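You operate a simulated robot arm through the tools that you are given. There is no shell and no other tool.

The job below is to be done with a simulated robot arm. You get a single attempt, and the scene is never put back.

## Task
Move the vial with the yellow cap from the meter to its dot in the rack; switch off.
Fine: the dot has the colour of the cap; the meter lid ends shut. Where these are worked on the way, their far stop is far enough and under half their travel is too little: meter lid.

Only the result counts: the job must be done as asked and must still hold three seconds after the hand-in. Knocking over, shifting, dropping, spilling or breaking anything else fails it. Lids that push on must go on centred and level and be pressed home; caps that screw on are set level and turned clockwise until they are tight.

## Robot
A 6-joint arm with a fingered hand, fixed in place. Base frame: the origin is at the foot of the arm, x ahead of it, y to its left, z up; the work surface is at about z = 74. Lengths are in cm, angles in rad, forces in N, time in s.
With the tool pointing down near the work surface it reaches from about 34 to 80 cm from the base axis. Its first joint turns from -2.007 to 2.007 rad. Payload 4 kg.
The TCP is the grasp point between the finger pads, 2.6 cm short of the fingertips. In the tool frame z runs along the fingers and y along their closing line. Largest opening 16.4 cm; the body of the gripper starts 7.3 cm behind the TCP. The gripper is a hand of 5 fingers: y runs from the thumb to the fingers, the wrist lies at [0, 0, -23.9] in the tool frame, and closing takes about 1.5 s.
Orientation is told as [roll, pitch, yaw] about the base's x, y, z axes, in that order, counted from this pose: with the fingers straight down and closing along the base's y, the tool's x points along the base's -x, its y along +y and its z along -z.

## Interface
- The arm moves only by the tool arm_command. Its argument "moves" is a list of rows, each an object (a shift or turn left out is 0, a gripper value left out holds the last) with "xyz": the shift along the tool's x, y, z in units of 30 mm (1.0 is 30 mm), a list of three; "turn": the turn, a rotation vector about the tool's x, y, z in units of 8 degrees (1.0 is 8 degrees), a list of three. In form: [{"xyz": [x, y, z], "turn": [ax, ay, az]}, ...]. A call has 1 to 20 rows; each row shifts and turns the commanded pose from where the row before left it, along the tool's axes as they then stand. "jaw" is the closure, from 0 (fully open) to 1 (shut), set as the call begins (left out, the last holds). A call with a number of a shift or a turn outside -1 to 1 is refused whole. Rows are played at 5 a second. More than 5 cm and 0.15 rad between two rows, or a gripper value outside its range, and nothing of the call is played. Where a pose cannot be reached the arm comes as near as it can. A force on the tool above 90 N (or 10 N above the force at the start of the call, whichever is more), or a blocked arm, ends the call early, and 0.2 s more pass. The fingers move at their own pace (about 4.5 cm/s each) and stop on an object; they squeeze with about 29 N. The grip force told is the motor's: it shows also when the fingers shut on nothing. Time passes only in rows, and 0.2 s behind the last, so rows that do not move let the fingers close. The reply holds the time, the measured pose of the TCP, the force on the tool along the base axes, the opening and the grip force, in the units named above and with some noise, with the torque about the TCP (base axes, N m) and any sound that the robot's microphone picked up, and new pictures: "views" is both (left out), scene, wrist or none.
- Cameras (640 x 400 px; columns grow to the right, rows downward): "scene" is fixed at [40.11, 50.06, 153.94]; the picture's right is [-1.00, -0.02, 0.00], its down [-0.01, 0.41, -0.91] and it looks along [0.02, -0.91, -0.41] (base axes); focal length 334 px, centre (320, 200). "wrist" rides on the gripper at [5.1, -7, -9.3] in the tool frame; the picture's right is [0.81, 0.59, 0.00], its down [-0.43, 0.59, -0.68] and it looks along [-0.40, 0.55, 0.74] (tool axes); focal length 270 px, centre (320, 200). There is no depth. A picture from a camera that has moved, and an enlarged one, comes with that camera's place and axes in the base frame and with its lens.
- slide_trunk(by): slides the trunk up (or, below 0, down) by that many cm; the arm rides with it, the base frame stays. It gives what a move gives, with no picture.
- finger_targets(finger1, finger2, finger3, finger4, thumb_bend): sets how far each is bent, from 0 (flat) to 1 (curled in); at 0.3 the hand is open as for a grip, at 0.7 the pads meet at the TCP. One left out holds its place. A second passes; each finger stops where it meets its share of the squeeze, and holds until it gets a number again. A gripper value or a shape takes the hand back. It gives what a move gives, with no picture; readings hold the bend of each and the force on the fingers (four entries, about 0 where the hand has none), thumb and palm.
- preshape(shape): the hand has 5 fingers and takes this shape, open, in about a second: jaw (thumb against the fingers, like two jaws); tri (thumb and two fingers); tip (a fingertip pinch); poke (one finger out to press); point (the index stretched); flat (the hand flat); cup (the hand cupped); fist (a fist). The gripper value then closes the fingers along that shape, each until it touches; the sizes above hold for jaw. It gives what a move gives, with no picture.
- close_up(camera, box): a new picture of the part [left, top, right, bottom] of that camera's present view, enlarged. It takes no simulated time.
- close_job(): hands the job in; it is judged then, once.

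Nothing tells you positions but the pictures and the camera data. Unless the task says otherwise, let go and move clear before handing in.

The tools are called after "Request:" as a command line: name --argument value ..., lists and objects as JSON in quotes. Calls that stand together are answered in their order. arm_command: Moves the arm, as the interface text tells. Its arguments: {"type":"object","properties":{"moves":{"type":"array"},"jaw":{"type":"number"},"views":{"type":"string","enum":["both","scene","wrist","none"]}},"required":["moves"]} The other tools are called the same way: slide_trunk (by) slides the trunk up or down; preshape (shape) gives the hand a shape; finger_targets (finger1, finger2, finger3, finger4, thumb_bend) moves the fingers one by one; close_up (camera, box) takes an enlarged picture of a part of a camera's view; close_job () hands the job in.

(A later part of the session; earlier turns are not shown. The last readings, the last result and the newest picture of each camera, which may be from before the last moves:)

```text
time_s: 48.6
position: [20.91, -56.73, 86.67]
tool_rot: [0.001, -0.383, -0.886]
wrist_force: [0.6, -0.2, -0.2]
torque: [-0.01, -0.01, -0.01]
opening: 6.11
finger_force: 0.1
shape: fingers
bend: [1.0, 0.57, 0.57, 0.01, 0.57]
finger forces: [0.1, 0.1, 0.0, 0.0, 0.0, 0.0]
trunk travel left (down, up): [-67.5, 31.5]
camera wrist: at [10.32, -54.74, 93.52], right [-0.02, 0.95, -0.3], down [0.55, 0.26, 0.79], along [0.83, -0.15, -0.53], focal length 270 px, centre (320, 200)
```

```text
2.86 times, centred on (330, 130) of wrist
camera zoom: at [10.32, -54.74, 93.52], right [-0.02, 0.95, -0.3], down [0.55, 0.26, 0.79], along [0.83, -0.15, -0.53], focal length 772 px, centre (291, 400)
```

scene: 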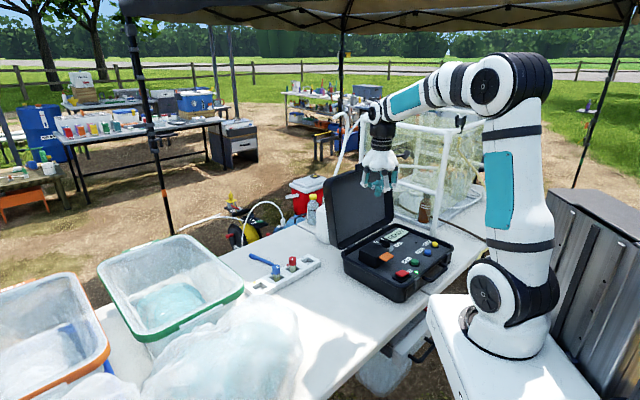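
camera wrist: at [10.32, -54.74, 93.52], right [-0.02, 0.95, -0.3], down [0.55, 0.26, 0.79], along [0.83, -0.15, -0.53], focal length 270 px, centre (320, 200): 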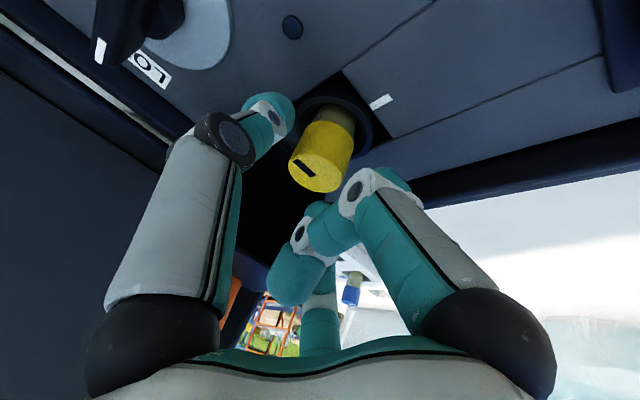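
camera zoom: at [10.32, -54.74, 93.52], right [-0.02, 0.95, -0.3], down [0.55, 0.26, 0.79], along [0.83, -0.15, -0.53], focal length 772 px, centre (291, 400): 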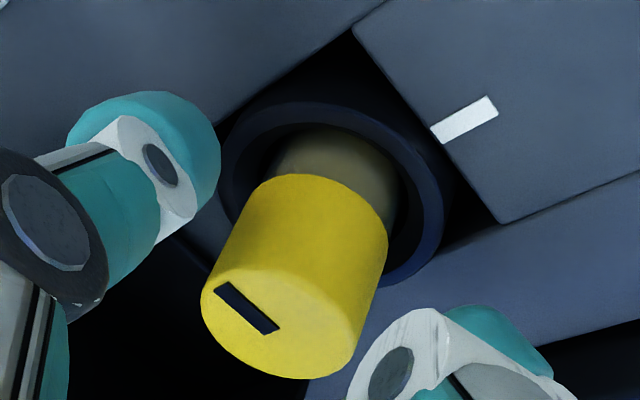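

Request:
arm_command --moves '[{"xyz": [0.0625, 0.03, 0.1545]}]' --views "none"

Request:
finger_targets --finger2 0.63 --finger3 0.63 --thumb_bend 0.63

Request:
close_up --camera "scene" --box '[368, 226, 416, 266]'

Request:
close_up --camera "wrist" --box '[230, 60, 430, 200]'

```text
time_s: 49.0
position: [21.06, -56.48, 86.27]
tool_rot: [0.002, -0.386, -0.887]
wrist_force: [0.0, 0.4, -0.7]
torque: [0.01, -0.02, 0.0]
opening: 6.1
finger_force: 0.0
shape: fingers
bend: [1.0, 0.57, 0.57, 0.01, 0.57]
finger forces: [0.0, 0.0, 0.0, 0.1, 0.1, 0.0]
trunk travel left (down, up): [-67.5, 31.5]
```

```text
time_s: 50.0
position: [20.94, -56.52, 86.28]
tool_rot: [0.001, -0.384, -0.886]
wrist_force: [-0.6, 0.1, -0.4]
torque: [0.0, 0.03, -0.01]
opening: 5.32
finger_force: 0.2
shape: fingers
bend: [1.0, 0.63, 0.63, 0.01, 0.63]
finger forces: [0.0, 0.0, 0.2, 0.0, 0.3, 0.0]
trunk travel left (down, up): [-67.5, 31.5]
```

```text
10.00 times, centred on (392, 246) of scene
camera zoom: at [40.11, 50.06, 153.94], right [-1.0, -0.02, 0.0], down [-0.01, 0.41, -0.91], along [0.02, -0.91, -0.41], focal length 3339 px, centre (-400, -260)
```

zoom: 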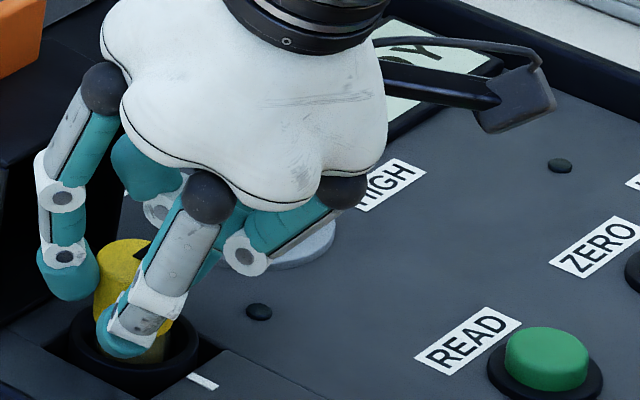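

```text
2.86 times, centred on (330, 130) of wrist
camera zoom: at [10.41, -54.62, 93.06], right [-0.02, 0.95, -0.3], down [0.55, 0.26, 0.79], along [0.83, -0.15, -0.53], focal length 772 px, centre (291, 400)
```

zoom: 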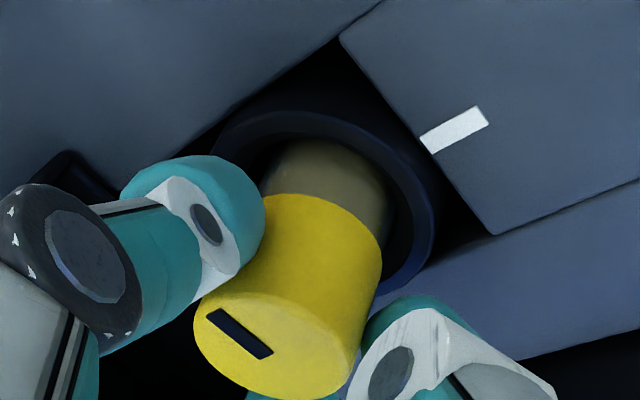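

The fingers now sit evenly around the cap. I close them to grip.

Request:
finger_targets --finger2 0.67 --finger3 0.67 --thumb_bend 0.67

Request:
close_up --camera "wrist" --box '[230, 60, 430, 200]'

Request:
close_up --camera "scene" --box '[368, 226, 416, 266]'

```text
time_s: 51.0
position: [20.94, -56.53, 86.24]
tool_rot: [0.003, -0.385, -0.888]
wrist_force: [-0.7, -0.9, 0.3]
torque: [0.02, -0.01, -0.01]
opening: 5.26
finger_force: 5.4
shape: fingers
bend: [1.0, 0.64, 0.64, 0.01, 0.64]
finger forces: [0.1, 2.7, 3.2, 0.1, 4.8, 0.0]
trunk travel left (down, up): [-67.5, 31.5]
```

```text
2.86 times, centred on (330, 130) of wrist
camera zoom: at [10.41, -54.62, 93.06], right [-0.02, 0.95, -0.3], down [0.55, 0.26, 0.79], along [0.83, -0.15, -0.53], focal length 772 px, centre (291, 400)
```

zoom: 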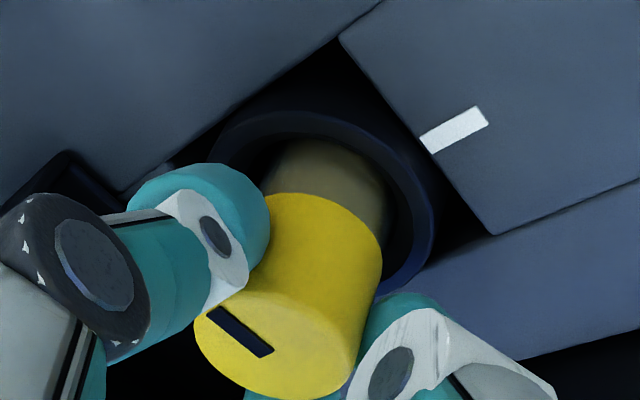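

```text
10.00 times, centred on (392, 246) of scene
camera zoom: at [40.11, 50.06, 153.94], right [-1.0, -0.02, 0.0], down [-0.01, 0.41, -0.91], along [0.02, -0.91, -0.41], focal length 3339 px, centre (-400, -260)
```

zoom: 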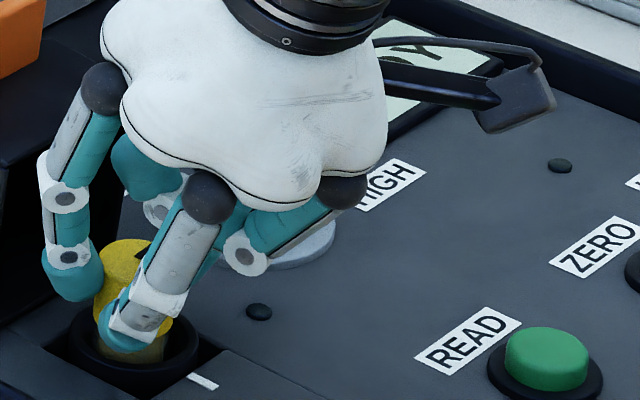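

Request:
finger_targets --finger2 0.8 --finger3 0.8 --thumb_bend 0.85

Request:
close_up --camera "wrist" --box '[230, 60, 430, 200]'

```text
time_s: 52.0
position: [20.96, -56.6, 86.23]
tool_rot: [0.002, -0.383, -0.887]
wrist_force: [-3.4, -3.6, 0.1]
torque: [-0.02, 0.01, 0.01]
opening: 4.71
finger_force: 21.8
shape: fingers
bend: [1.0, 0.63, 0.62, 0.01, 0.65]
finger forces: [0.0, 10.4, 9.6, 0.1, 23.3, 0.1]
trunk travel left (down, up): [-67.5, 31.5]
```

```text
2.86 times, centred on (330, 130) of wrist
camera zoom: at [10.35, -54.67, 93.06], right [-0.02, 0.95, -0.3], down [0.55, 0.26, 0.79], along [0.83, -0.15, -0.53], focal length 772 px, centre (291, 400)
```

zoom: 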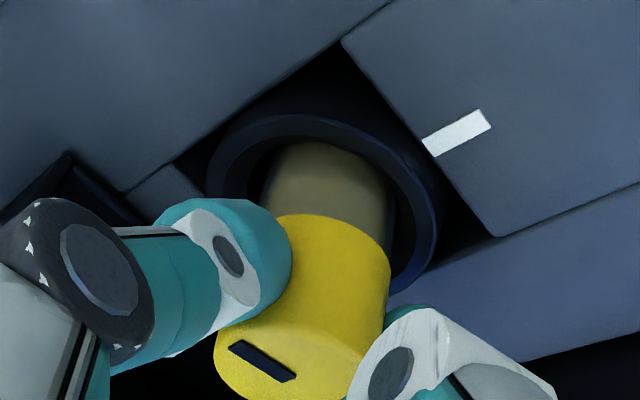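

Request:
arm_command --moves '[{"xyz": [-0.06, -0.03, -0.155]}, {"xyz": [-0.063, -0.03, -0.155]}, {"xyz": [-0.063, 0, -0.155]}, {"xyz": [-0.063, 0, -0.155]}]' --views "wrist"

Request:
close_up --camera "scene" --box '[368, 226, 416, 266]'

```text
time_s: 53.0
position: [20.88, -56.6, 88.22]
tool_rot: [0.003, -0.385, -0.888]
wrist_force: [1.0, 1.3, -0.6]
torque: [0.15, -0.16, -0.01]
opening: 4.52
finger_force: 21.1
shape: fingers
bend: [1.0, 0.62, 0.61, 0.01, 0.66]
finger forces: [0.1, 12.5, 11.1, 0.0, 18.9, 0.0]
trunk travel left (down, up): [-67.5, 31.5]
camera wrist: at [10.36, -54.72, 95.13], right [-0.02, 0.95, -0.3], down [0.55, 0.26, 0.79], along [0.83, -0.15, -0.53], focal length 270 px, centre (320, 200)
```

wrist: 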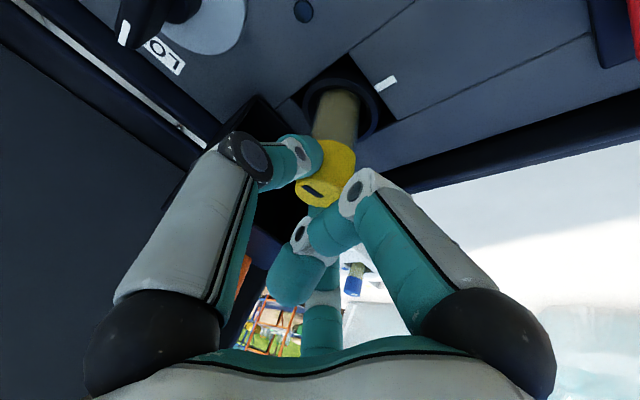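

```text
10.00 times, centred on (392, 246) of scene
camera zoom: at [40.11, 50.06, 153.94], right [-1.0, -0.02, 0.0], down [-0.01, 0.41, -0.91], along [0.02, -0.91, -0.41], focal length 3339 px, centre (-400, -260)
```

zoom: 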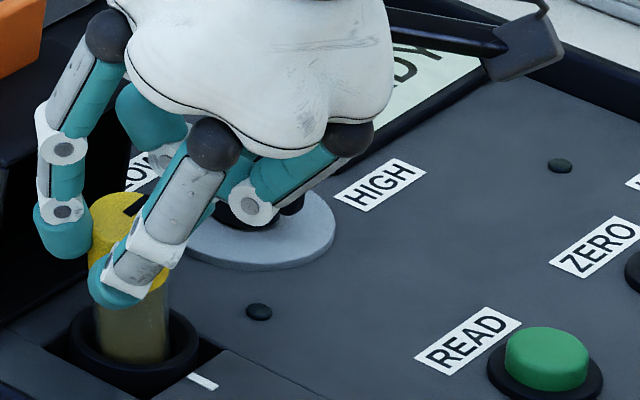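

The vial comes up cleanly and upright. I lift it well clear.

Request:
arm_command --moves '[{"xyz": [-0.125, 0, -0.309]}, {"xyz": [-0.25, 0, -0.618]}, {"xyz": [-0.3, 0, -0.741]}, {"xyz": [-0.3, 0, -0.741]}, {"xyz": [-0.3, 0, -0.741]}, {"xyz": [-0.25, 0, -0.618]}]' --views "wrist"

Request:
close_up --camera "scene" --box '[340, 190, 436, 270]'

```text
time_s: 54.4
position: [20.91, -56.68, 100.59]
tool_rot: [0.001, -0.384, -0.887]
wrist_force: [0.5, 0.0, -1.1]
torque: [-0.01, 0.01, -0.01]
opening: 4.37
finger_force: 22.0
shape: fingers
bend: [1.0, 0.62, 0.61, 0.01, 0.66]
finger forces: [0.0, 11.2, 11.4, 0.0, 21.8, 0.0]
trunk travel left (down, up): [-67.5, 31.5]
camera wrist: at [10.34, -54.79, 107.33], right [-0.02, 0.95, -0.3], down [0.55, 0.26, 0.79], along [0.83, -0.15, -0.53], focal length 270 px, centre (320, 200)
```

wrist: 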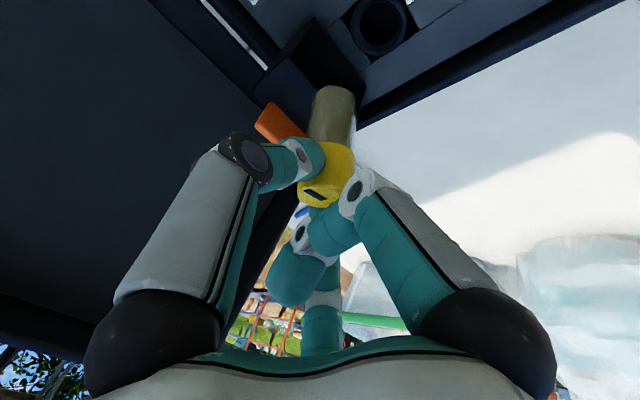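

```text
5.00 times, centred on (388, 230) of scene
camera zoom: at [40.11, 50.06, 153.94], right [-1.0, -0.02, 0.0], down [-0.01, 0.41, -0.91], along [0.02, -0.91, -0.41], focal length 1670 px, centre (-20, 50)
```

zoom: 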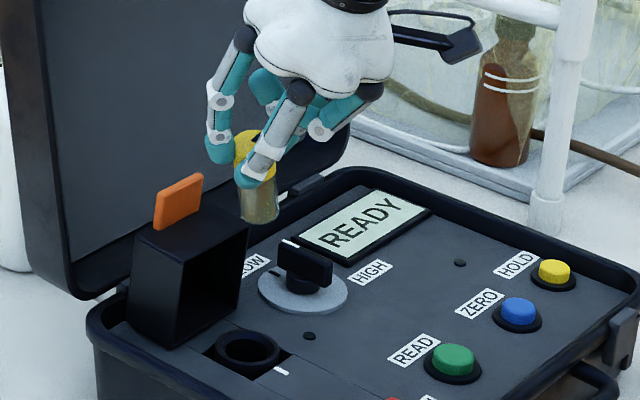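

Request:
close_up --camera "scene" --box '[374, 208, 406, 238]'

Request:
close_up --camera "wrist" --box '[260, 70, 400, 220]'

```text
13.33 times, centred on (390, 223) of scene
camera zoom: at [40.11, 50.06, 153.94], right [-1.0, -0.02, 0.0], down [-0.01, 0.41, -0.91], along [0.02, -0.91, -0.41], focal length 4453 px, centre (-613, -107)
```

zoom: 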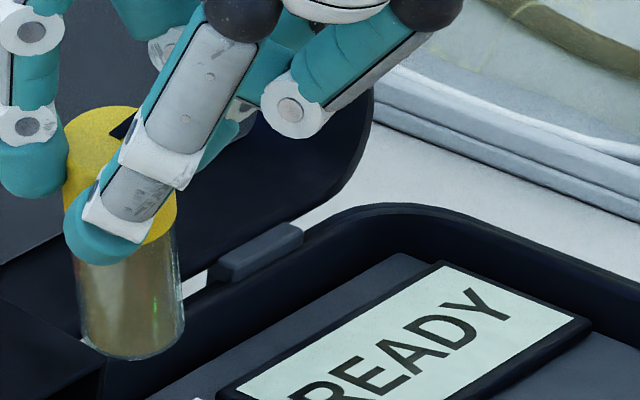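

```text
2.67 times, centred on (330, 145) of wrist
camera zoom: at [10.34, -54.79, 107.33], right [-0.02, 0.95, -0.3], down [0.55, 0.26, 0.79], along [0.83, -0.15, -0.53], focal length 721 px, centre (293, 347)
```

zoom: 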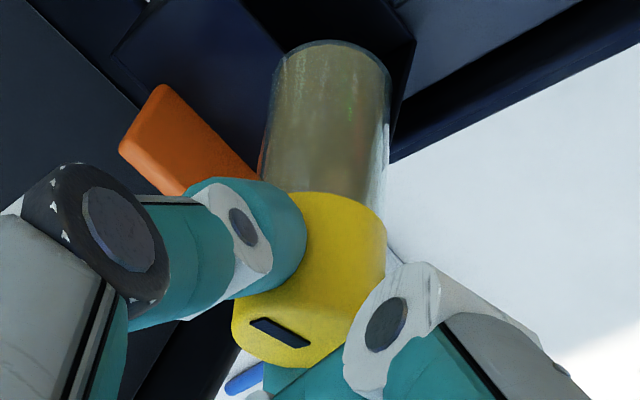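

The vial hangs tilted by about 13° about the lean axis. I rotate the hand to bring it upright and re-check.

Request:
arm_command --moves '[{"turn": [-0.5, 0.06, 0.2]}, {"turn": [-0.5, 0.06, 0.2]}, {"turn": [-0.5, 0.06, 0.2]}]' --views "none"

Request:
close_up --camera "scene" --box '[374, 208, 406, 238]'

Request:
close_up --camera "wrist" --box '[260, 70, 400, 220]'

```text
time_s: 55.2
position: [20.87, -56.69, 100.49]
tool_rot: [0.244, -0.349, -0.973]
wrist_force: [0.8, 1.3, -0.8]
torque: [0.03, 0.05, 0.0]
opening: 4.39
finger_force: 22.3
shape: fingers
bend: [1.0, 0.62, 0.61, 0.01, 0.66]
finger forces: [0.0, 11.0, 11.6, 0.1, 21.9, 0.1]
trunk travel left (down, up): [-67.5, 31.5]
```

```text
13.33 times, centred on (390, 223) of scene
camera zoom: at [40.11, 50.06, 153.94], right [-1.0, -0.02, 0.0], down [-0.01, 0.41, -0.91], along [0.02, -0.91, -0.41], focal length 4453 px, centre (-613, -107)
```

zoom: 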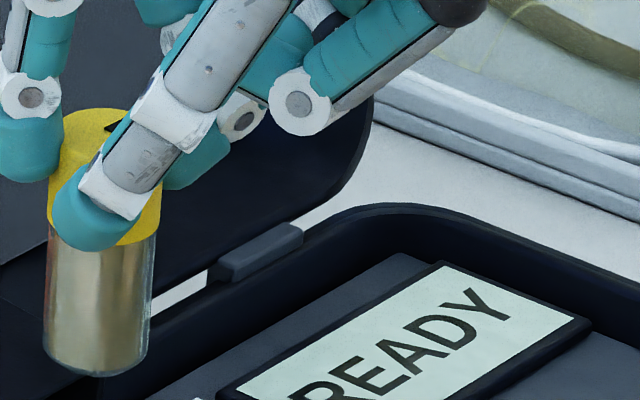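

```text
2.67 times, centred on (330, 145) of wrist
camera zoom: at [9.37, -55.78, 105.79], right [0.02, 0.99, -0.14], down [0.42, 0.12, 0.9], along [0.91, -0.07, -0.41], focal length 721 px, centre (293, 347)
```

zoom: 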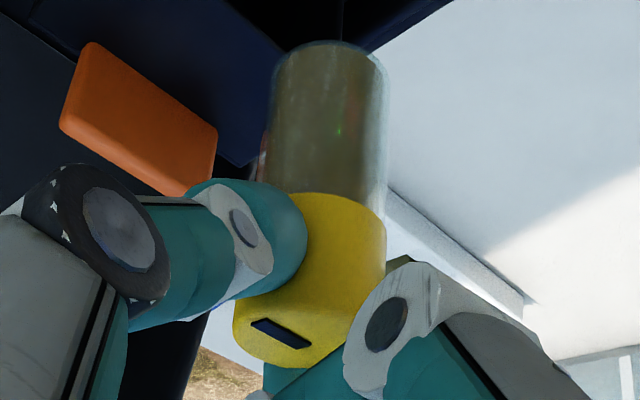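

The vial is now upright within about 2°. I carry it away from the case toward the rack, keeping it high.

Request:
arm_command --moves '[{"xyz": [0.089, 0.4, -0.2]}, {"xyz": [0.089, 0.842, -0.006]}, {"xyz": [0.089, 0.842, -0.006]}, {"xyz": [0.089, 0.842, -0.006]}, {"xyz": [0.089, 0.842, -0.006]}, {"xyz": [0.089, 0.842, -0.006]}, {"xyz": [0.089, 0.842, -0.006]}, {"xyz": [0.089, 0.842, -0.006]}, {"xyz": [0.089, 0.442, 0.1]}]' --views "both"

```text
time_s: 57.2
position: [34.69, -42.29, 104.46]
tool_rot: [0.241, -0.348, -0.971]
wrist_force: [-0.3, -1.2, -0.7]
torque: [-0.01, 0.0, -0.01]
opening: 4.33
finger_force: 22.1
shape: fingers
bend: [1.0, 0.62, 0.61, 0.01, 0.74]
finger forces: [0.1, 10.5, 11.6, 0.0, 21.8, 0.0]
trunk travel left (down, up): [-67.5, 31.5]
camera wrist: at [23.17, -41.43, 109.89], right [0.02, 0.99, -0.14], down [0.42, 0.12, 0.9], along [0.91, -0.07, -0.41], focal length 270 px, centre (320, 200)
```

scene: 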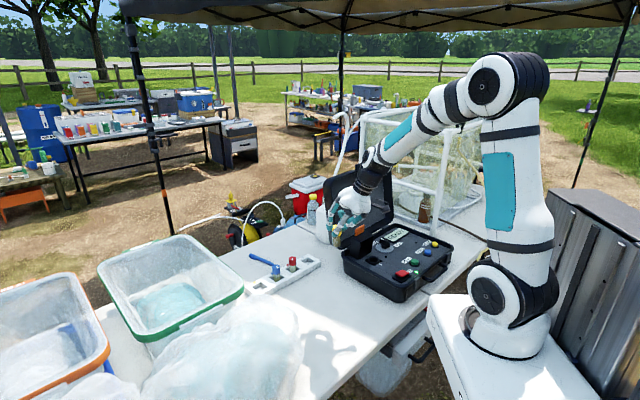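
wrist: 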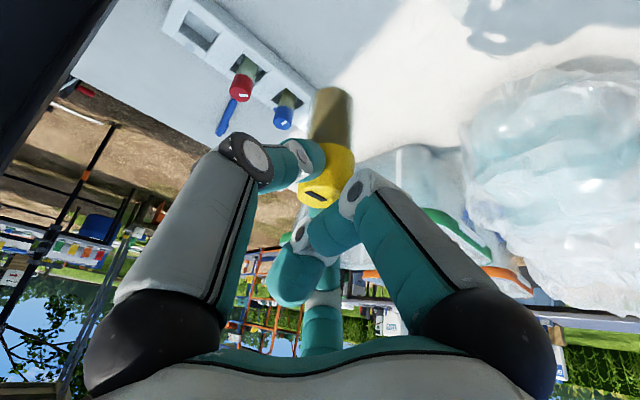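

Request:
close_up --camera "wrist" --box '[150, 0, 360, 150]'

Request:
close_up --camera "scene" --box '[320, 190, 384, 240]'

Request:
close_up --camera "wrist" --box '[290, 60, 500, 220]'

```text
2.67 times, centred on (255, 75) of wrist
camera zoom: at [23.17, -41.43, 109.89], right [0.02, 0.99, -0.14], down [0.42, 0.12, 0.9], along [0.91, -0.07, -0.41], focal length 721 px, centre (493, 533)
```

zoom: 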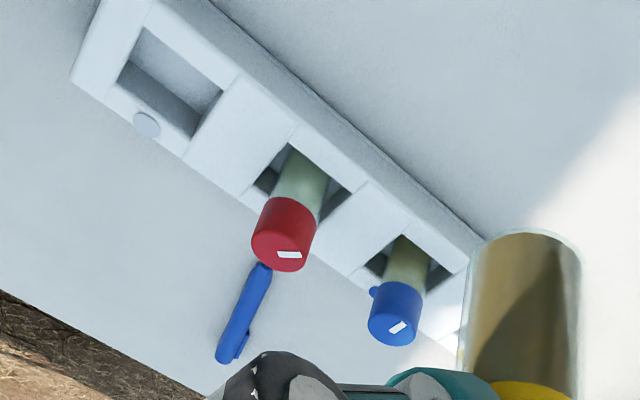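

```text
8.00 times, centred on (352, 215) of scene
camera zoom: at [40.11, 50.06, 153.94], right [-1.0, -0.02, 0.0], down [-0.01, 0.41, -0.91], along [0.02, -0.91, -0.41], focal length 2672 px, centre (64, 80)
```

zoom: 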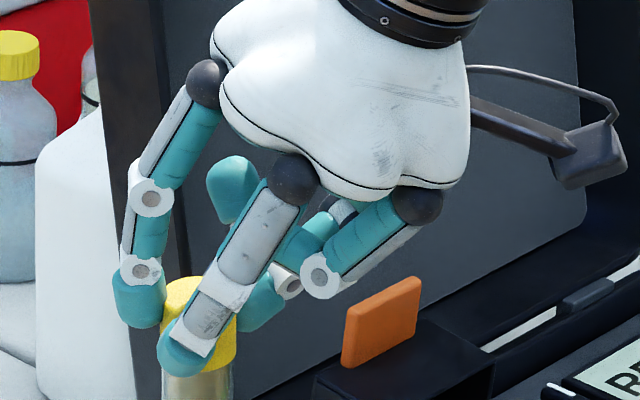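

```text
2.50 times, centred on (395, 140) of wrist
camera zoom: at [23.17, -41.43, 109.89], right [0.02, 0.99, -0.14], down [0.42, 0.12, 0.9], along [0.91, -0.07, -0.41], focal length 676 px, centre (132, 350)
```

zoom: 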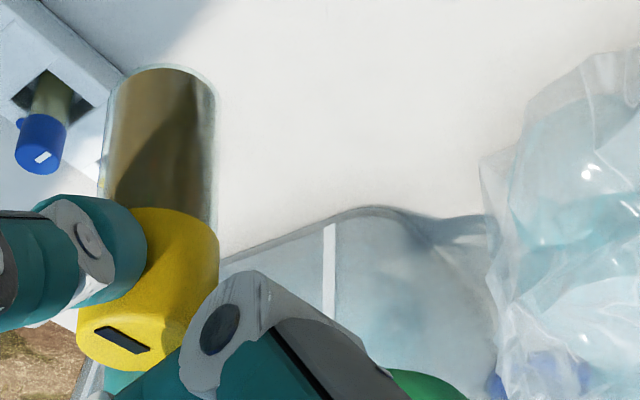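

The rack's top is low (≈75.7) with holes 7.9 cm apart; the yellow hole's centre comes out near (63.95, -46.6). I carry the vial most of the way above it and look again.

Request:
arm_command --moves '[{"xyz": [-0.414, 0.474, 0.55]}, {"xyz": [-0.414, 0.474, 0.6]}, {"xyz": [-0.414, 0.474, 0.6]}, {"xyz": [-0.414, 0.474, 0.6]}, {"xyz": [-0.414, 0.474, 0.6]}, {"xyz": [-0.414, 0.474, 0.6]}, {"xyz": [-0.414, 0.474, 0.6]}, {"xyz": [-0.414, 0.474, 0.6]}, {"xyz": [-0.414, 0.474, 0.6]}]' --views "both"

Request:
close_up --camera "scene" --box '[220, 190, 332, 300]'

```text
time_s: 59.2
position: [56.73, -45.22, 96.48]
tool_rot: [0.241, -0.349, -0.971]
wrist_force: [-0.1, 0.2, 0.1]
torque: [-0.01, 0.0, -0.01]
opening: 4.32
finger_force: 21.7
shape: fingers
bend: [1.0, 0.62, 0.61, 0.01, 0.74]
finger forces: [0.0, 10.2, 11.7, 0.0, 21.9, 0.0]
trunk travel left (down, up): [-67.5, 31.5]
camera wrist: at [45.22, -44.39, 101.84], right [0.02, 0.99, -0.14], down [0.42, 0.12, 0.9], along [0.91, -0.08, -0.41], focal length 270 px, centre (320, 200)
```

scene: 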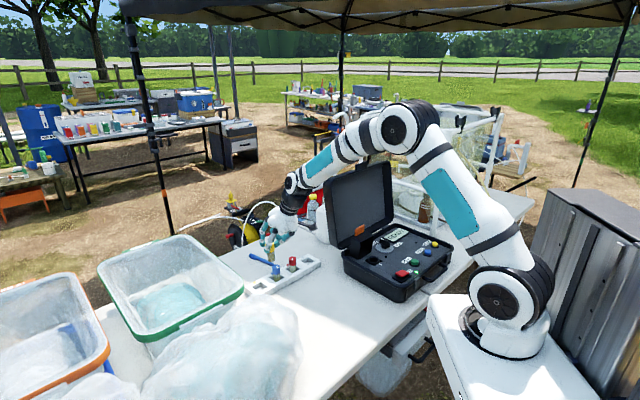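
wrist: 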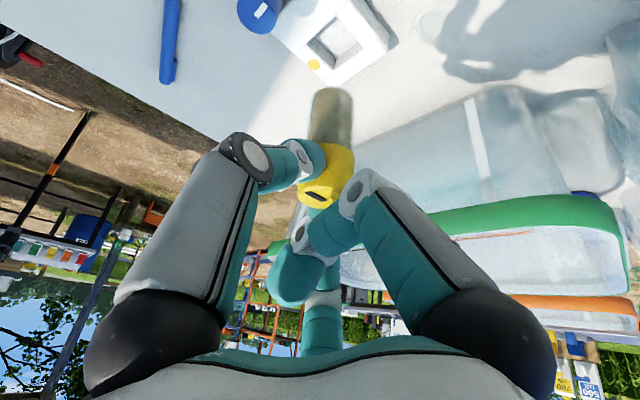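

```text
3.64 times, centred on (276, 245) of scene
camera zoom: at [40.11, 50.06, 153.94], right [-1.0, -0.02, 0.0], down [-0.01, 0.41, -0.91], along [0.02, -0.91, -0.41], focal length 1214 px, centre (480, 36)
```

zoom: 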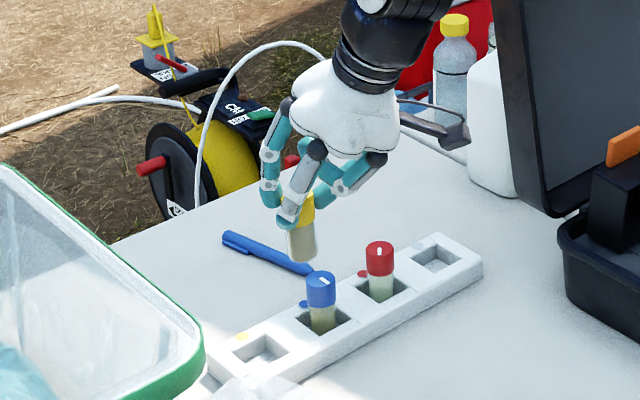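

Request:
close_up --camera "wrist" --box '[230, 0, 410, 220]'

Request:
close_up --camera "scene" --box '[272, 235, 328, 300]'

Request:
close_up --camera "scene" --box '[280, 230, 320, 262]'

Request:
close_up --camera "scene" --box '[270, 260, 318, 300]'

```text
1.82 times, centred on (320, 110) of wrist
camera zoom: at [45.22, -44.39, 101.84], right [0.02, 0.99, -0.14], down [0.42, 0.12, 0.9], along [0.91, -0.08, -0.41], focal length 491 px, centre (320, 364)
```

zoom: 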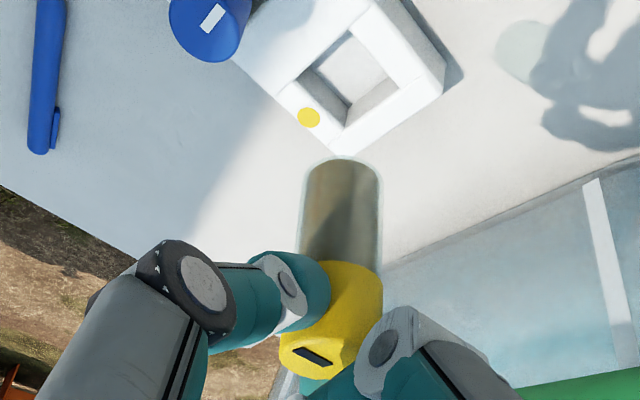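

```text
6.15 times, centred on (300, 268) of scene
camera zoom: at [40.11, 50.06, 153.94], right [-1.0, -0.02, 0.0], down [-0.01, 0.41, -0.91], along [0.02, -0.91, -0.41], focal length 2055 px, centre (443, -215)
```

zoom: 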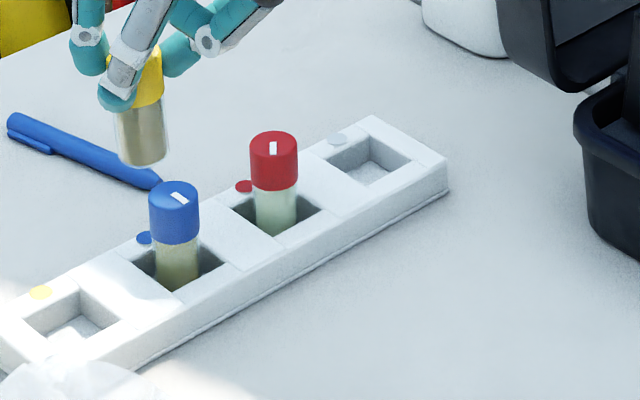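

```text
12.50 times, centred on (300, 246) of scene
camera zoom: at [40.11, 50.06, 153.94], right [-1.0, -0.02, 0.0], down [-0.01, 0.41, -0.91], along [0.02, -0.91, -0.41], focal length 4174 px, centre (570, -375)
```

zoom: 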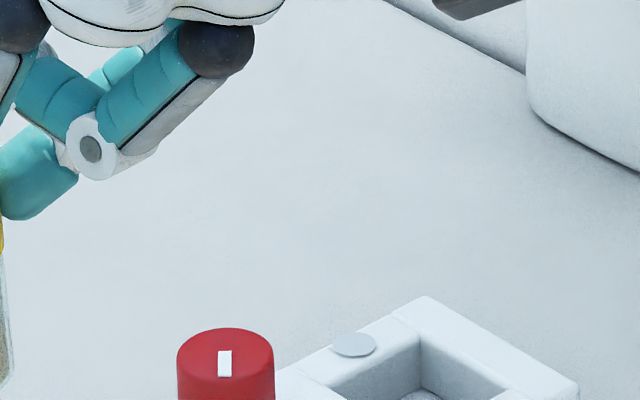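

```text
10.00 times, centred on (294, 280) of scene
camera zoom: at [40.11, 50.06, 153.94], right [-1.0, -0.02, 0.0], down [-0.01, 0.41, -0.91], along [0.02, -0.91, -0.41], focal length 3339 px, centre (580, -600)
```

zoom: 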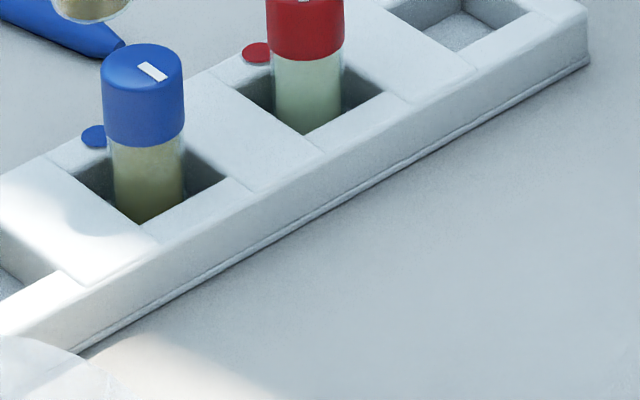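

Vial and hole positions agree in both views: hole centre (63.85, -46.95), vial bottom is offset (2.0, -0.5, -8.3) from the TCP. I move above the hole.

Request:
arm_command --moves '[{"xyz": [-0.118, 0.133, 0.672]}, {"xyz": [-0.118, 0.133, 0.672]}, {"xyz": [-0.118, 0.133, 0.672]}, {"xyz": [-0.118, 0.133, 0.672]}]' --views "none"

Request:
close_up --camera "wrist" --box '[230, 0, 410, 220]'

Request:
close_up --camera "scene" --box '[254, 225, 318, 305]'

```text
time_s: 60.2
position: [61.62, -46.57, 89.96]
tool_rot: [0.241, -0.348, -0.971]
wrist_force: [0.5, 0.1, -1.2]
torque: [-0.01, 0.01, -0.04]
opening: 4.32
finger_force: 22.1
shape: fingers
bend: [1.0, 0.62, 0.61, 0.01, 0.74]
finger forces: [0.1, 10.3, 11.7, 0.0, 21.9, 0.0]
trunk travel left (down, up): [-67.5, 31.5]
```

```text
1.82 times, centred on (320, 110) of wrist
camera zoom: at [50.07, -45.67, 95.28], right [0.02, 0.99, -0.14], down [0.42, 0.12, 0.9], along [0.91, -0.07, -0.41], focal length 491 px, centre (320, 364)
```

zoom: 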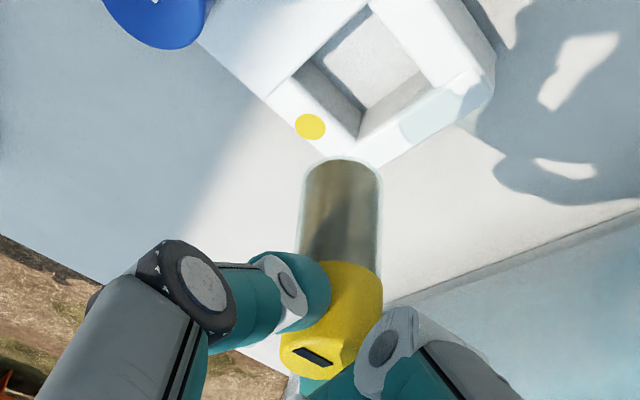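

```text
5.00 times, centred on (286, 265) of scene
camera zoom: at [40.11, 50.06, 153.94], right [-1.0, -0.02, 0.0], down [-0.01, 0.41, -0.91], along [0.02, -0.91, -0.41], focal length 1670 px, centre (490, -125)
```

zoom: 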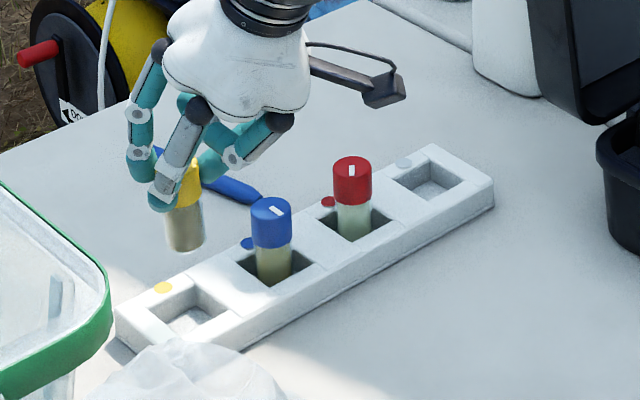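

Request:
arm_command --moves '[{"xyz": [0.136, -0.027, 0.308]}, {"xyz": [0.114, -0.076, 0.304]}, {"xyz": [0.114, -0.076, 0.304]}, {"xyz": [0.114, -0.076, 0.304]}, {"xyz": [0.114, -0.076, 0.304]}]' --views "none"

Request:
close_up --camera "wrist" --box '[230, 0, 410, 220]'

Request:
close_up --camera "scene" --box '[254, 235, 318, 305]'

```text
time_s: 61.4
position: [61.61, -46.34, 85.17]
tool_rot: [0.243, -0.349, -0.973]
wrist_force: [-0.3, 0.1, -0.4]
torque: [0.03, -0.02, -0.01]
opening: 4.32
finger_force: 22.6
shape: fingers
bend: [1.0, 0.62, 0.61, 0.01, 0.74]
finger forces: [0.0, 10.3, 11.7, 0.1, 22.0, 0.0]
trunk travel left (down, up): [-67.5, 31.5]
```

```text
1.82 times, centred on (320, 110) of wrist
camera zoom: at [50.1, -45.45, 90.48], right [0.02, 0.99, -0.14], down [0.42, 0.12, 0.9], along [0.91, -0.07, -0.41], focal length 491 px, centre (320, 364)
```

zoom: 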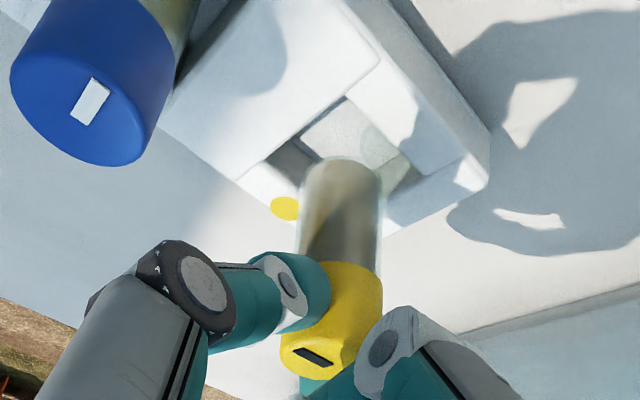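

```text
5.71 times, centred on (286, 270) of scene
camera zoom: at [40.11, 50.06, 153.94], right [-1.0, -0.02, 0.0], down [-0.01, 0.41, -0.91], along [0.02, -0.91, -0.41], focal length 1908 px, centre (514, -200)
```

zoom: 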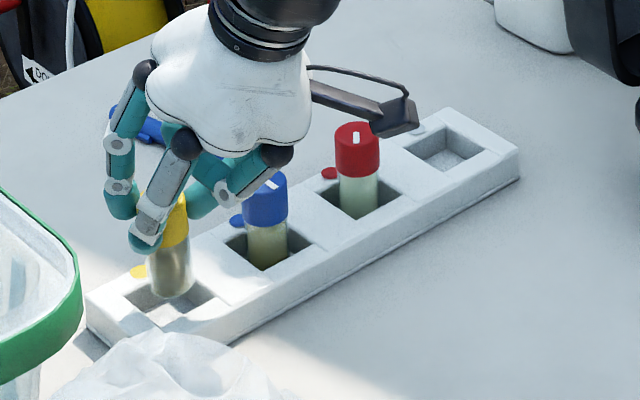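

Request:
arm_command --moves '[{"xyz": [-0.075, 0.038, 0.038]}, {"xyz": [0.074, -0.049, 0.198]}, {"xyz": [0.074, -0.049, 0.198]}, {"xyz": [0.074, -0.049, 0.198]}]' --views "none"

Request:
close_up --camera "wrist" --box '[230, 0, 410, 220]'

Request:
close_up --camera "scene" --box '[254, 245, 318, 305]'

```text
time_s: 62.4
position: [61.69, -46.54, 83.12]
tool_rot: [0.242, -0.35, -0.972]
wrist_force: [-0.3, 1.2, -0.6]
torque: [0.02, 0.0, 0.01]
opening: 4.33
finger_force: 22.7
shape: fingers
bend: [1.0, 0.62, 0.61, 0.01, 0.74]
finger forces: [0.1, 10.2, 11.7, 0.0, 21.9, 0.1]
trunk travel left (down, up): [-67.5, 31.5]
```

```text
1.82 times, centred on (320, 110) of wrist
camera zoom: at [50.28, -45.71, 88.42], right [0.02, 0.99, -0.14], down [0.42, 0.12, 0.9], along [0.91, -0.08, -0.41], focal length 491 px, centre (320, 364)
```

zoom: 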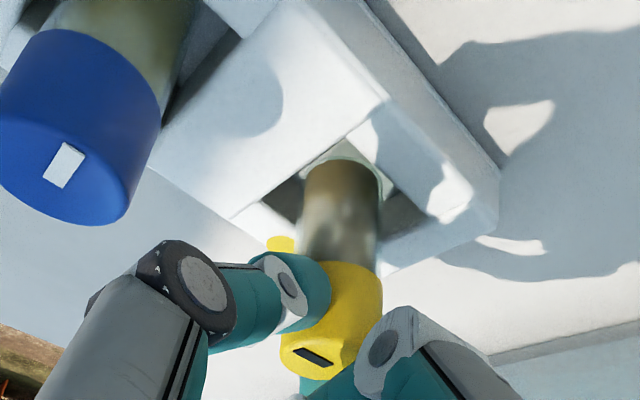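

```text
6.67 times, centred on (286, 275) of scene
camera zoom: at [40.11, 50.06, 153.94], right [-1.0, -0.02, 0.0], down [-0.01, 0.41, -0.91], along [0.02, -0.91, -0.41], focal length 2226 px, centre (547, -300)
```

zoom: 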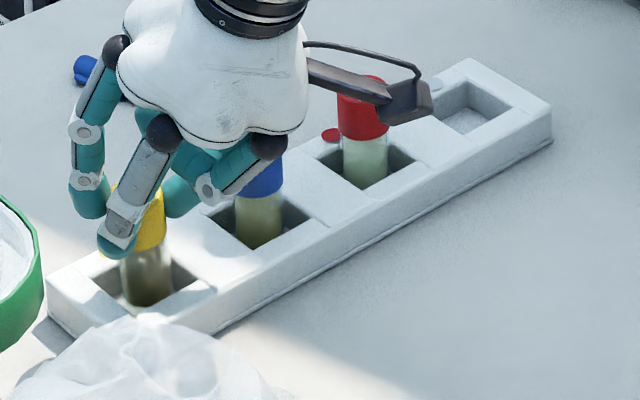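

Request:
arm_command --moves '[{"xyz": [0.0285, -0.019, 0.076]}, {"xyz": [0.0285, -0.019, 0.076]}]' --views "none"

Request:
arm_command --moves '[{"xyz": [0.02, -0.013, 0.053]}]' --views "none"

Request:
close_up --camera "scene" --box '[254, 245, 318, 305]'

```text
time_s: 63.0
position: [61.9, -46.44, 82.6]
tool_rot: [0.243, -0.35, -0.97]
wrist_force: [-0.5, 0.2, -1.0]
torque: [-0.04, 0.03, -0.01]
opening: 4.29
finger_force: 21.8
shape: fingers
bend: [1.0, 0.62, 0.61, 0.01, 0.74]
finger forces: [0.1, 10.3, 11.7, 0.0, 22.0, 0.0]
trunk travel left (down, up): [-67.5, 31.5]
```

```text
time_s: 63.4
position: [61.84, -46.48, 82.37]
tool_rot: [0.242, -0.347, -0.973]
wrist_force: [-0.5, 0.2, -0.3]
torque: [0.0, 0.0, 0.05]
opening: 4.27
finger_force: 21.3
shape: fingers
bend: [1.0, 0.62, 0.61, 0.01, 0.74]
finger forces: [0.0, 10.3, 11.7, 0.0, 21.8, 0.0]
trunk travel left (down, up): [-67.5, 31.5]
```

```text
6.67 times, centred on (286, 275) of scene
camera zoom: at [40.11, 50.06, 153.94], right [-1.0, -0.02, 0.0], down [-0.01, 0.41, -0.91], along [0.02, -0.91, -0.41], focal length 2226 px, centre (547, -300)
```

zoom: 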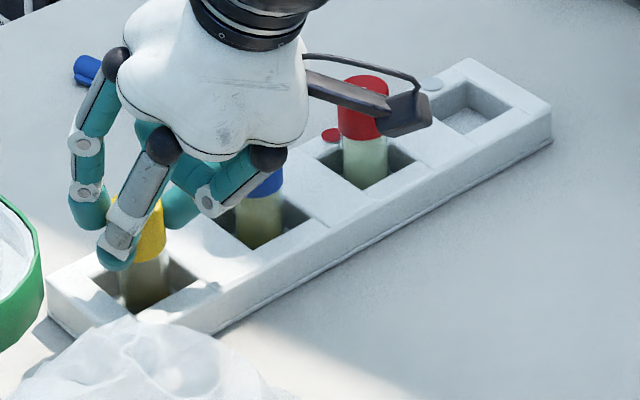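

Request:
arm_command --moves '[{"xyz": [0.023, -0.015, 0.061]}]' --views "none"

Request:
arm_command --moves '[{"xyz": [0.023, -0.015, 0.061]}]' --views "none"

Request:
close_up --camera "wrist" --box '[230, 40, 410, 220]'

```text
time_s: 63.8
position: [61.9, -46.56, 82.28]
tool_rot: [0.241, -0.35, -0.971]
wrist_force: [0.7, 0.3, -0.1]
torque: [-0.03, 0.0, 0.0]
opening: 4.32
finger_force: 21.9
shape: fingers
bend: [1.0, 0.62, 0.61, 0.01, 0.74]
finger forces: [0.1, 10.4, 11.7, 0.0, 22.1, 0.0]
trunk travel left (down, up): [-67.5, 31.5]
```

```text
time_s: 64.2
position: [61.86, -46.54, 82.25]
tool_rot: [0.24, -0.35, -0.972]
wrist_force: [0.6, -0.3, 5.3]
torque: [0.02, -0.13, 0.01]
opening: 4.24
finger_force: 22.7
shape: fingers
bend: [1.0, 0.61, 0.6, 0.01, 0.75]
finger forces: [0.0, 11.1, 11.7, 0.0, 22.7, 0.0]
trunk travel left (down, up): [-67.5, 31.5]
```

```text
2.22 times, centred on (320, 130) of wrist
camera zoom: at [50.36, -45.63, 87.52], right [0.02, 0.99, -0.15], down [0.42, 0.13, 0.9], along [0.91, -0.08, -0.41], focal length 601 px, centre (320, 356)
```

zoom: 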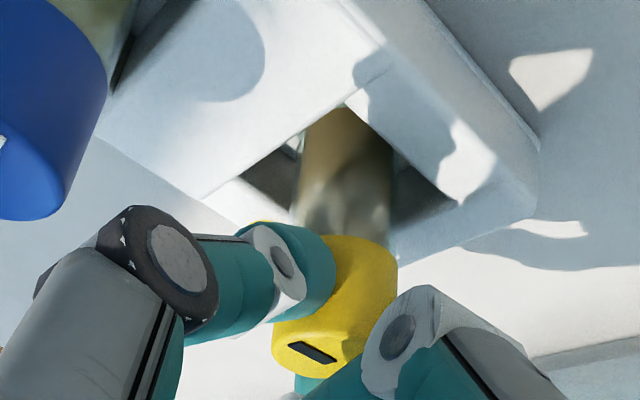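

The vial has touched the rack floor (5 N). I release it gently with a small opening.

Request:
finger_targets --finger2 0.55 --finger3 0.55 --thumb_bend 0.6

Request:
close_up --camera "wrist" --box '[230, 40, 410, 220]'

Request:
close_up --camera "scene" --box '[254, 245, 318, 305]'

```text
time_s: 65.2
position: [61.97, -46.54, 82.09]
tool_rot: [0.243, -0.348, -0.973]
wrist_force: [-0.1, -0.7, 0.6]
torque: [0.0, 0.0, 0.02]
opening: 5.65
finger_force: 0.0
shape: fingers
bend: [1.0, 0.55, 0.55, 0.01, 0.6]
finger forces: [0.0, 0.0, 0.0, 0.1, 0.0, 0.0]
trunk travel left (down, up): [-67.5, 31.5]
```

```text
2.22 times, centred on (320, 130) of wrist
camera zoom: at [50.35, -45.6, 87.41], right [0.02, 0.99, -0.14], down [0.42, 0.12, 0.9], along [0.91, -0.07, -0.41], focal length 601 px, centre (320, 356)
```

zoom: 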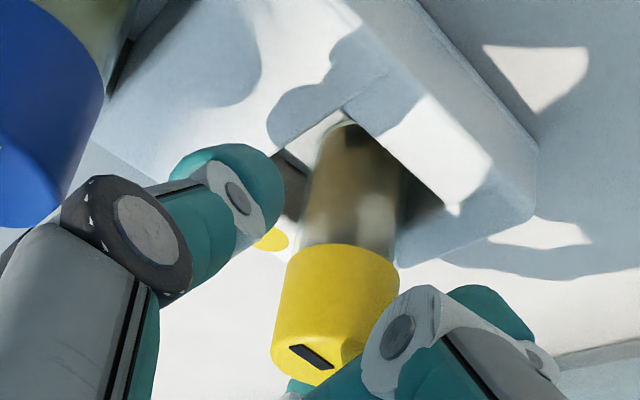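

```text
6.67 times, centred on (286, 275) of scene
camera zoom: at [40.11, 50.06, 153.94], right [-1.0, -0.02, 0.0], down [-0.01, 0.41, -0.91], along [0.02, -0.91, -0.41], focal length 2226 px, centre (547, -300)
```

zoom: 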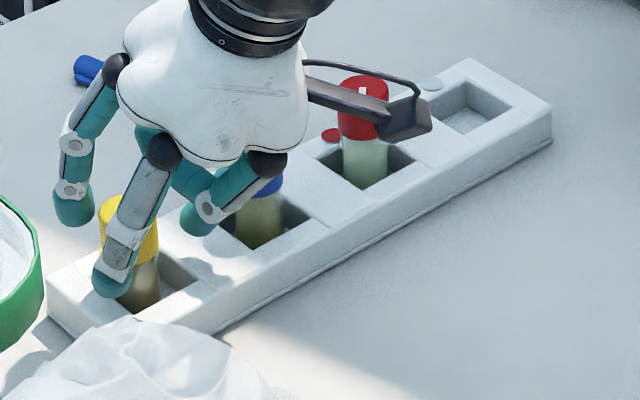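

Request:
close_up --camera "scene" --box '[256, 258, 288, 298]'

Request:
close_up --camera "wrist" --box '[0, 0, 640, 400]'

```text
10.00 times, centred on (272, 278) of scene
camera zoom: at [40.11, 50.06, 153.94], right [-1.0, -0.02, 0.0], down [-0.01, 0.41, -0.91], along [0.02, -0.91, -0.41], focal length 3339 px, centre (800, -580)
```

zoom: 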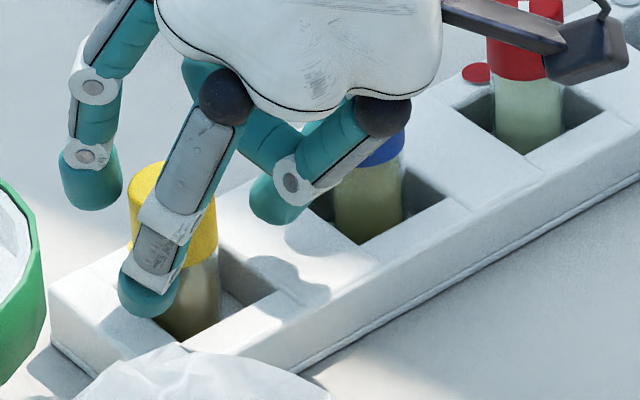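

```text
1.00 times, centred on (320, 200) of wrist (not enlarged: the box is as wide or as high as the picture)
camera zoom: at [50.35, -45.6, 87.41], right [0.02, 0.99, -0.14], down [0.42, 0.12, 0.9], along [0.91, -0.07, -0.41], focal length 270 px, centre (320, 200)
```

zoom: 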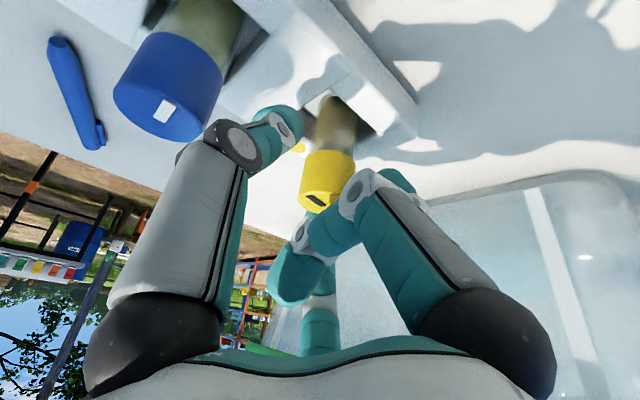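

The vial stands upright in the yellow hole. I lift the hand straight up, slowly at first.

Request:
arm_command --moves '[{"xyz": [-0.057, 0.038, -0.152]}, {"xyz": [-0.057, 0.038, -0.152]}, {"xyz": [-0.114, 0.076, -0.304]}]' --views "none"

Request:
close_up --camera "scene" --box '[256, 250, 304, 298]'

Request:
close_up --camera "wrist" --box '[230, 40, 410, 220]'

```text
time_s: 66.0
position: [61.78, -46.49, 84.06]
tool_rot: [0.242, -0.349, -0.972]
wrist_force: [0.3, -0.9, -0.4]
torque: [-0.01, -0.04, -0.03]
opening: 5.71
finger_force: 0.0
shape: fingers
bend: [1.0, 0.55, 0.55, 0.01, 0.6]
finger forces: [0.0, 0.1, 0.0, 0.0, 0.0, 0.0]
trunk travel left (down, up): [-67.5, 31.5]
```

```text
8.33 times, centred on (280, 274) of scene
camera zoom: at [40.11, 50.06, 153.94], right [-1.0, -0.02, 0.0], down [-0.01, 0.41, -0.91], along [0.02, -0.91, -0.41], focal length 2783 px, centre (653, -417)
```

zoom: 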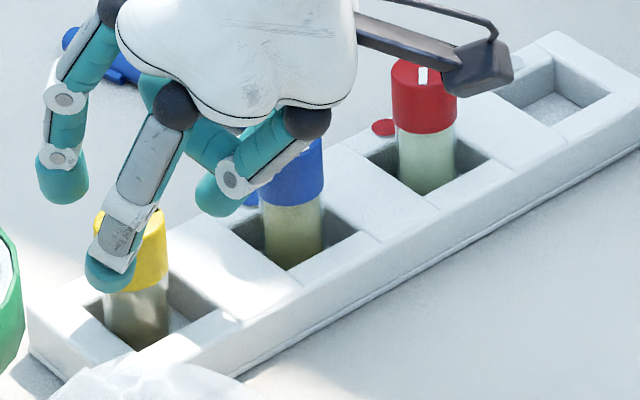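

```text
2.22 times, centred on (320, 130) of wrist
camera zoom: at [50.18, -45.58, 89.38], right [0.02, 0.99, -0.14], down [0.42, 0.12, 0.9], along [0.91, -0.07, -0.41], focal length 601 px, centre (320, 356)
```

zoom: 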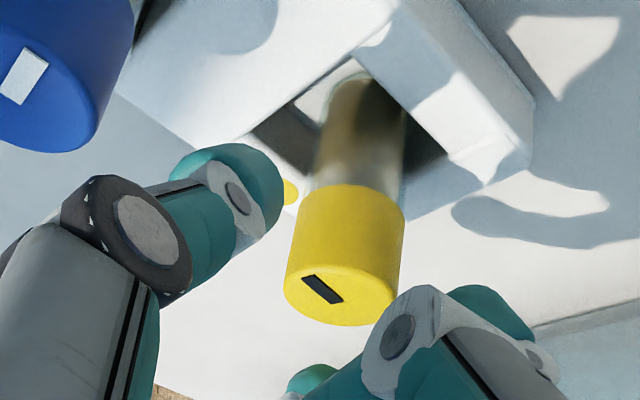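

The yellow vial is in its place, clear of the hand. I rise and return toward the case, undoing the hand's tilt on the way.

Request:
arm_command --moves '[{"xyz": [-0.319, 0.212, -0.851]}, {"xyz": [-0.319, 0.212, -0.851]}, {"xyz": [-0.319, 0.212, -0.851]}, {"xyz": [-0.319, 0.212, -0.851]}, {"xyz": [-0.319, 0.212, -0.851]}, {"xyz": [0.414, -0.474, -0.6]}, {"xyz": [0.414, -0.474, -0.6]}, {"xyz": [0.414, -0.474, -0.6]}, {"xyz": [0.5, -0.6, -0.5]}, {"xyz": [0.5, -0.6, -0.5]}, {"xyz": [0.5, -0.6, -0.5]}, {"xyz": [0.5, -0.6, -0.5]}, {"turn": [0.5, -0.06, -0.2]}, {"turn": [0.5, -0.06, -0.2]}, {"turn": [0.5, -0.06, -0.2]}, {"turn": [0, 0.917, 0]}, {"turn": [0, 0.917, 0]}, {"turn": [0, 0.917, 0]}]' --views "scene"

Request:
close_up --camera "scene" --box '[240, 245, 328, 300]'

```text
time_s: 69.8
position: [43.7, -44.45, 102.49]
tool_rot: [0.001, 0.003, -0.885]
wrist_force: [0.2, 0.8, 0.9]
torque: [0.01, 0.03, -0.01]
opening: 5.65
finger_force: 0.1
shape: fingers
bend: [1.0, 0.55, 0.55, 0.01, 0.6]
finger forces: [0.0, 0.0, 0.1, 0.0, 0.0, 0.0]
trunk travel left (down, up): [-67.5, 31.5]
```

scene: 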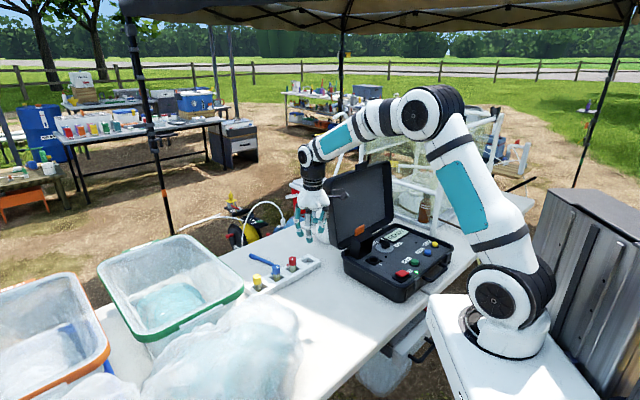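

```text
7.27 times, centred on (284, 272) of scene
camera zoom: at [40.11, 50.06, 153.94], right [-1.0, -0.02, 0.0], down [-0.01, 0.41, -0.91], along [0.02, -0.91, -0.41], focal length 2429 px, centre (582, -327)
```

zoom: 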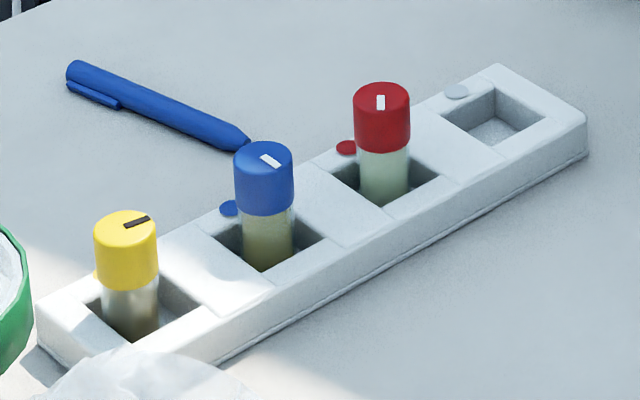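

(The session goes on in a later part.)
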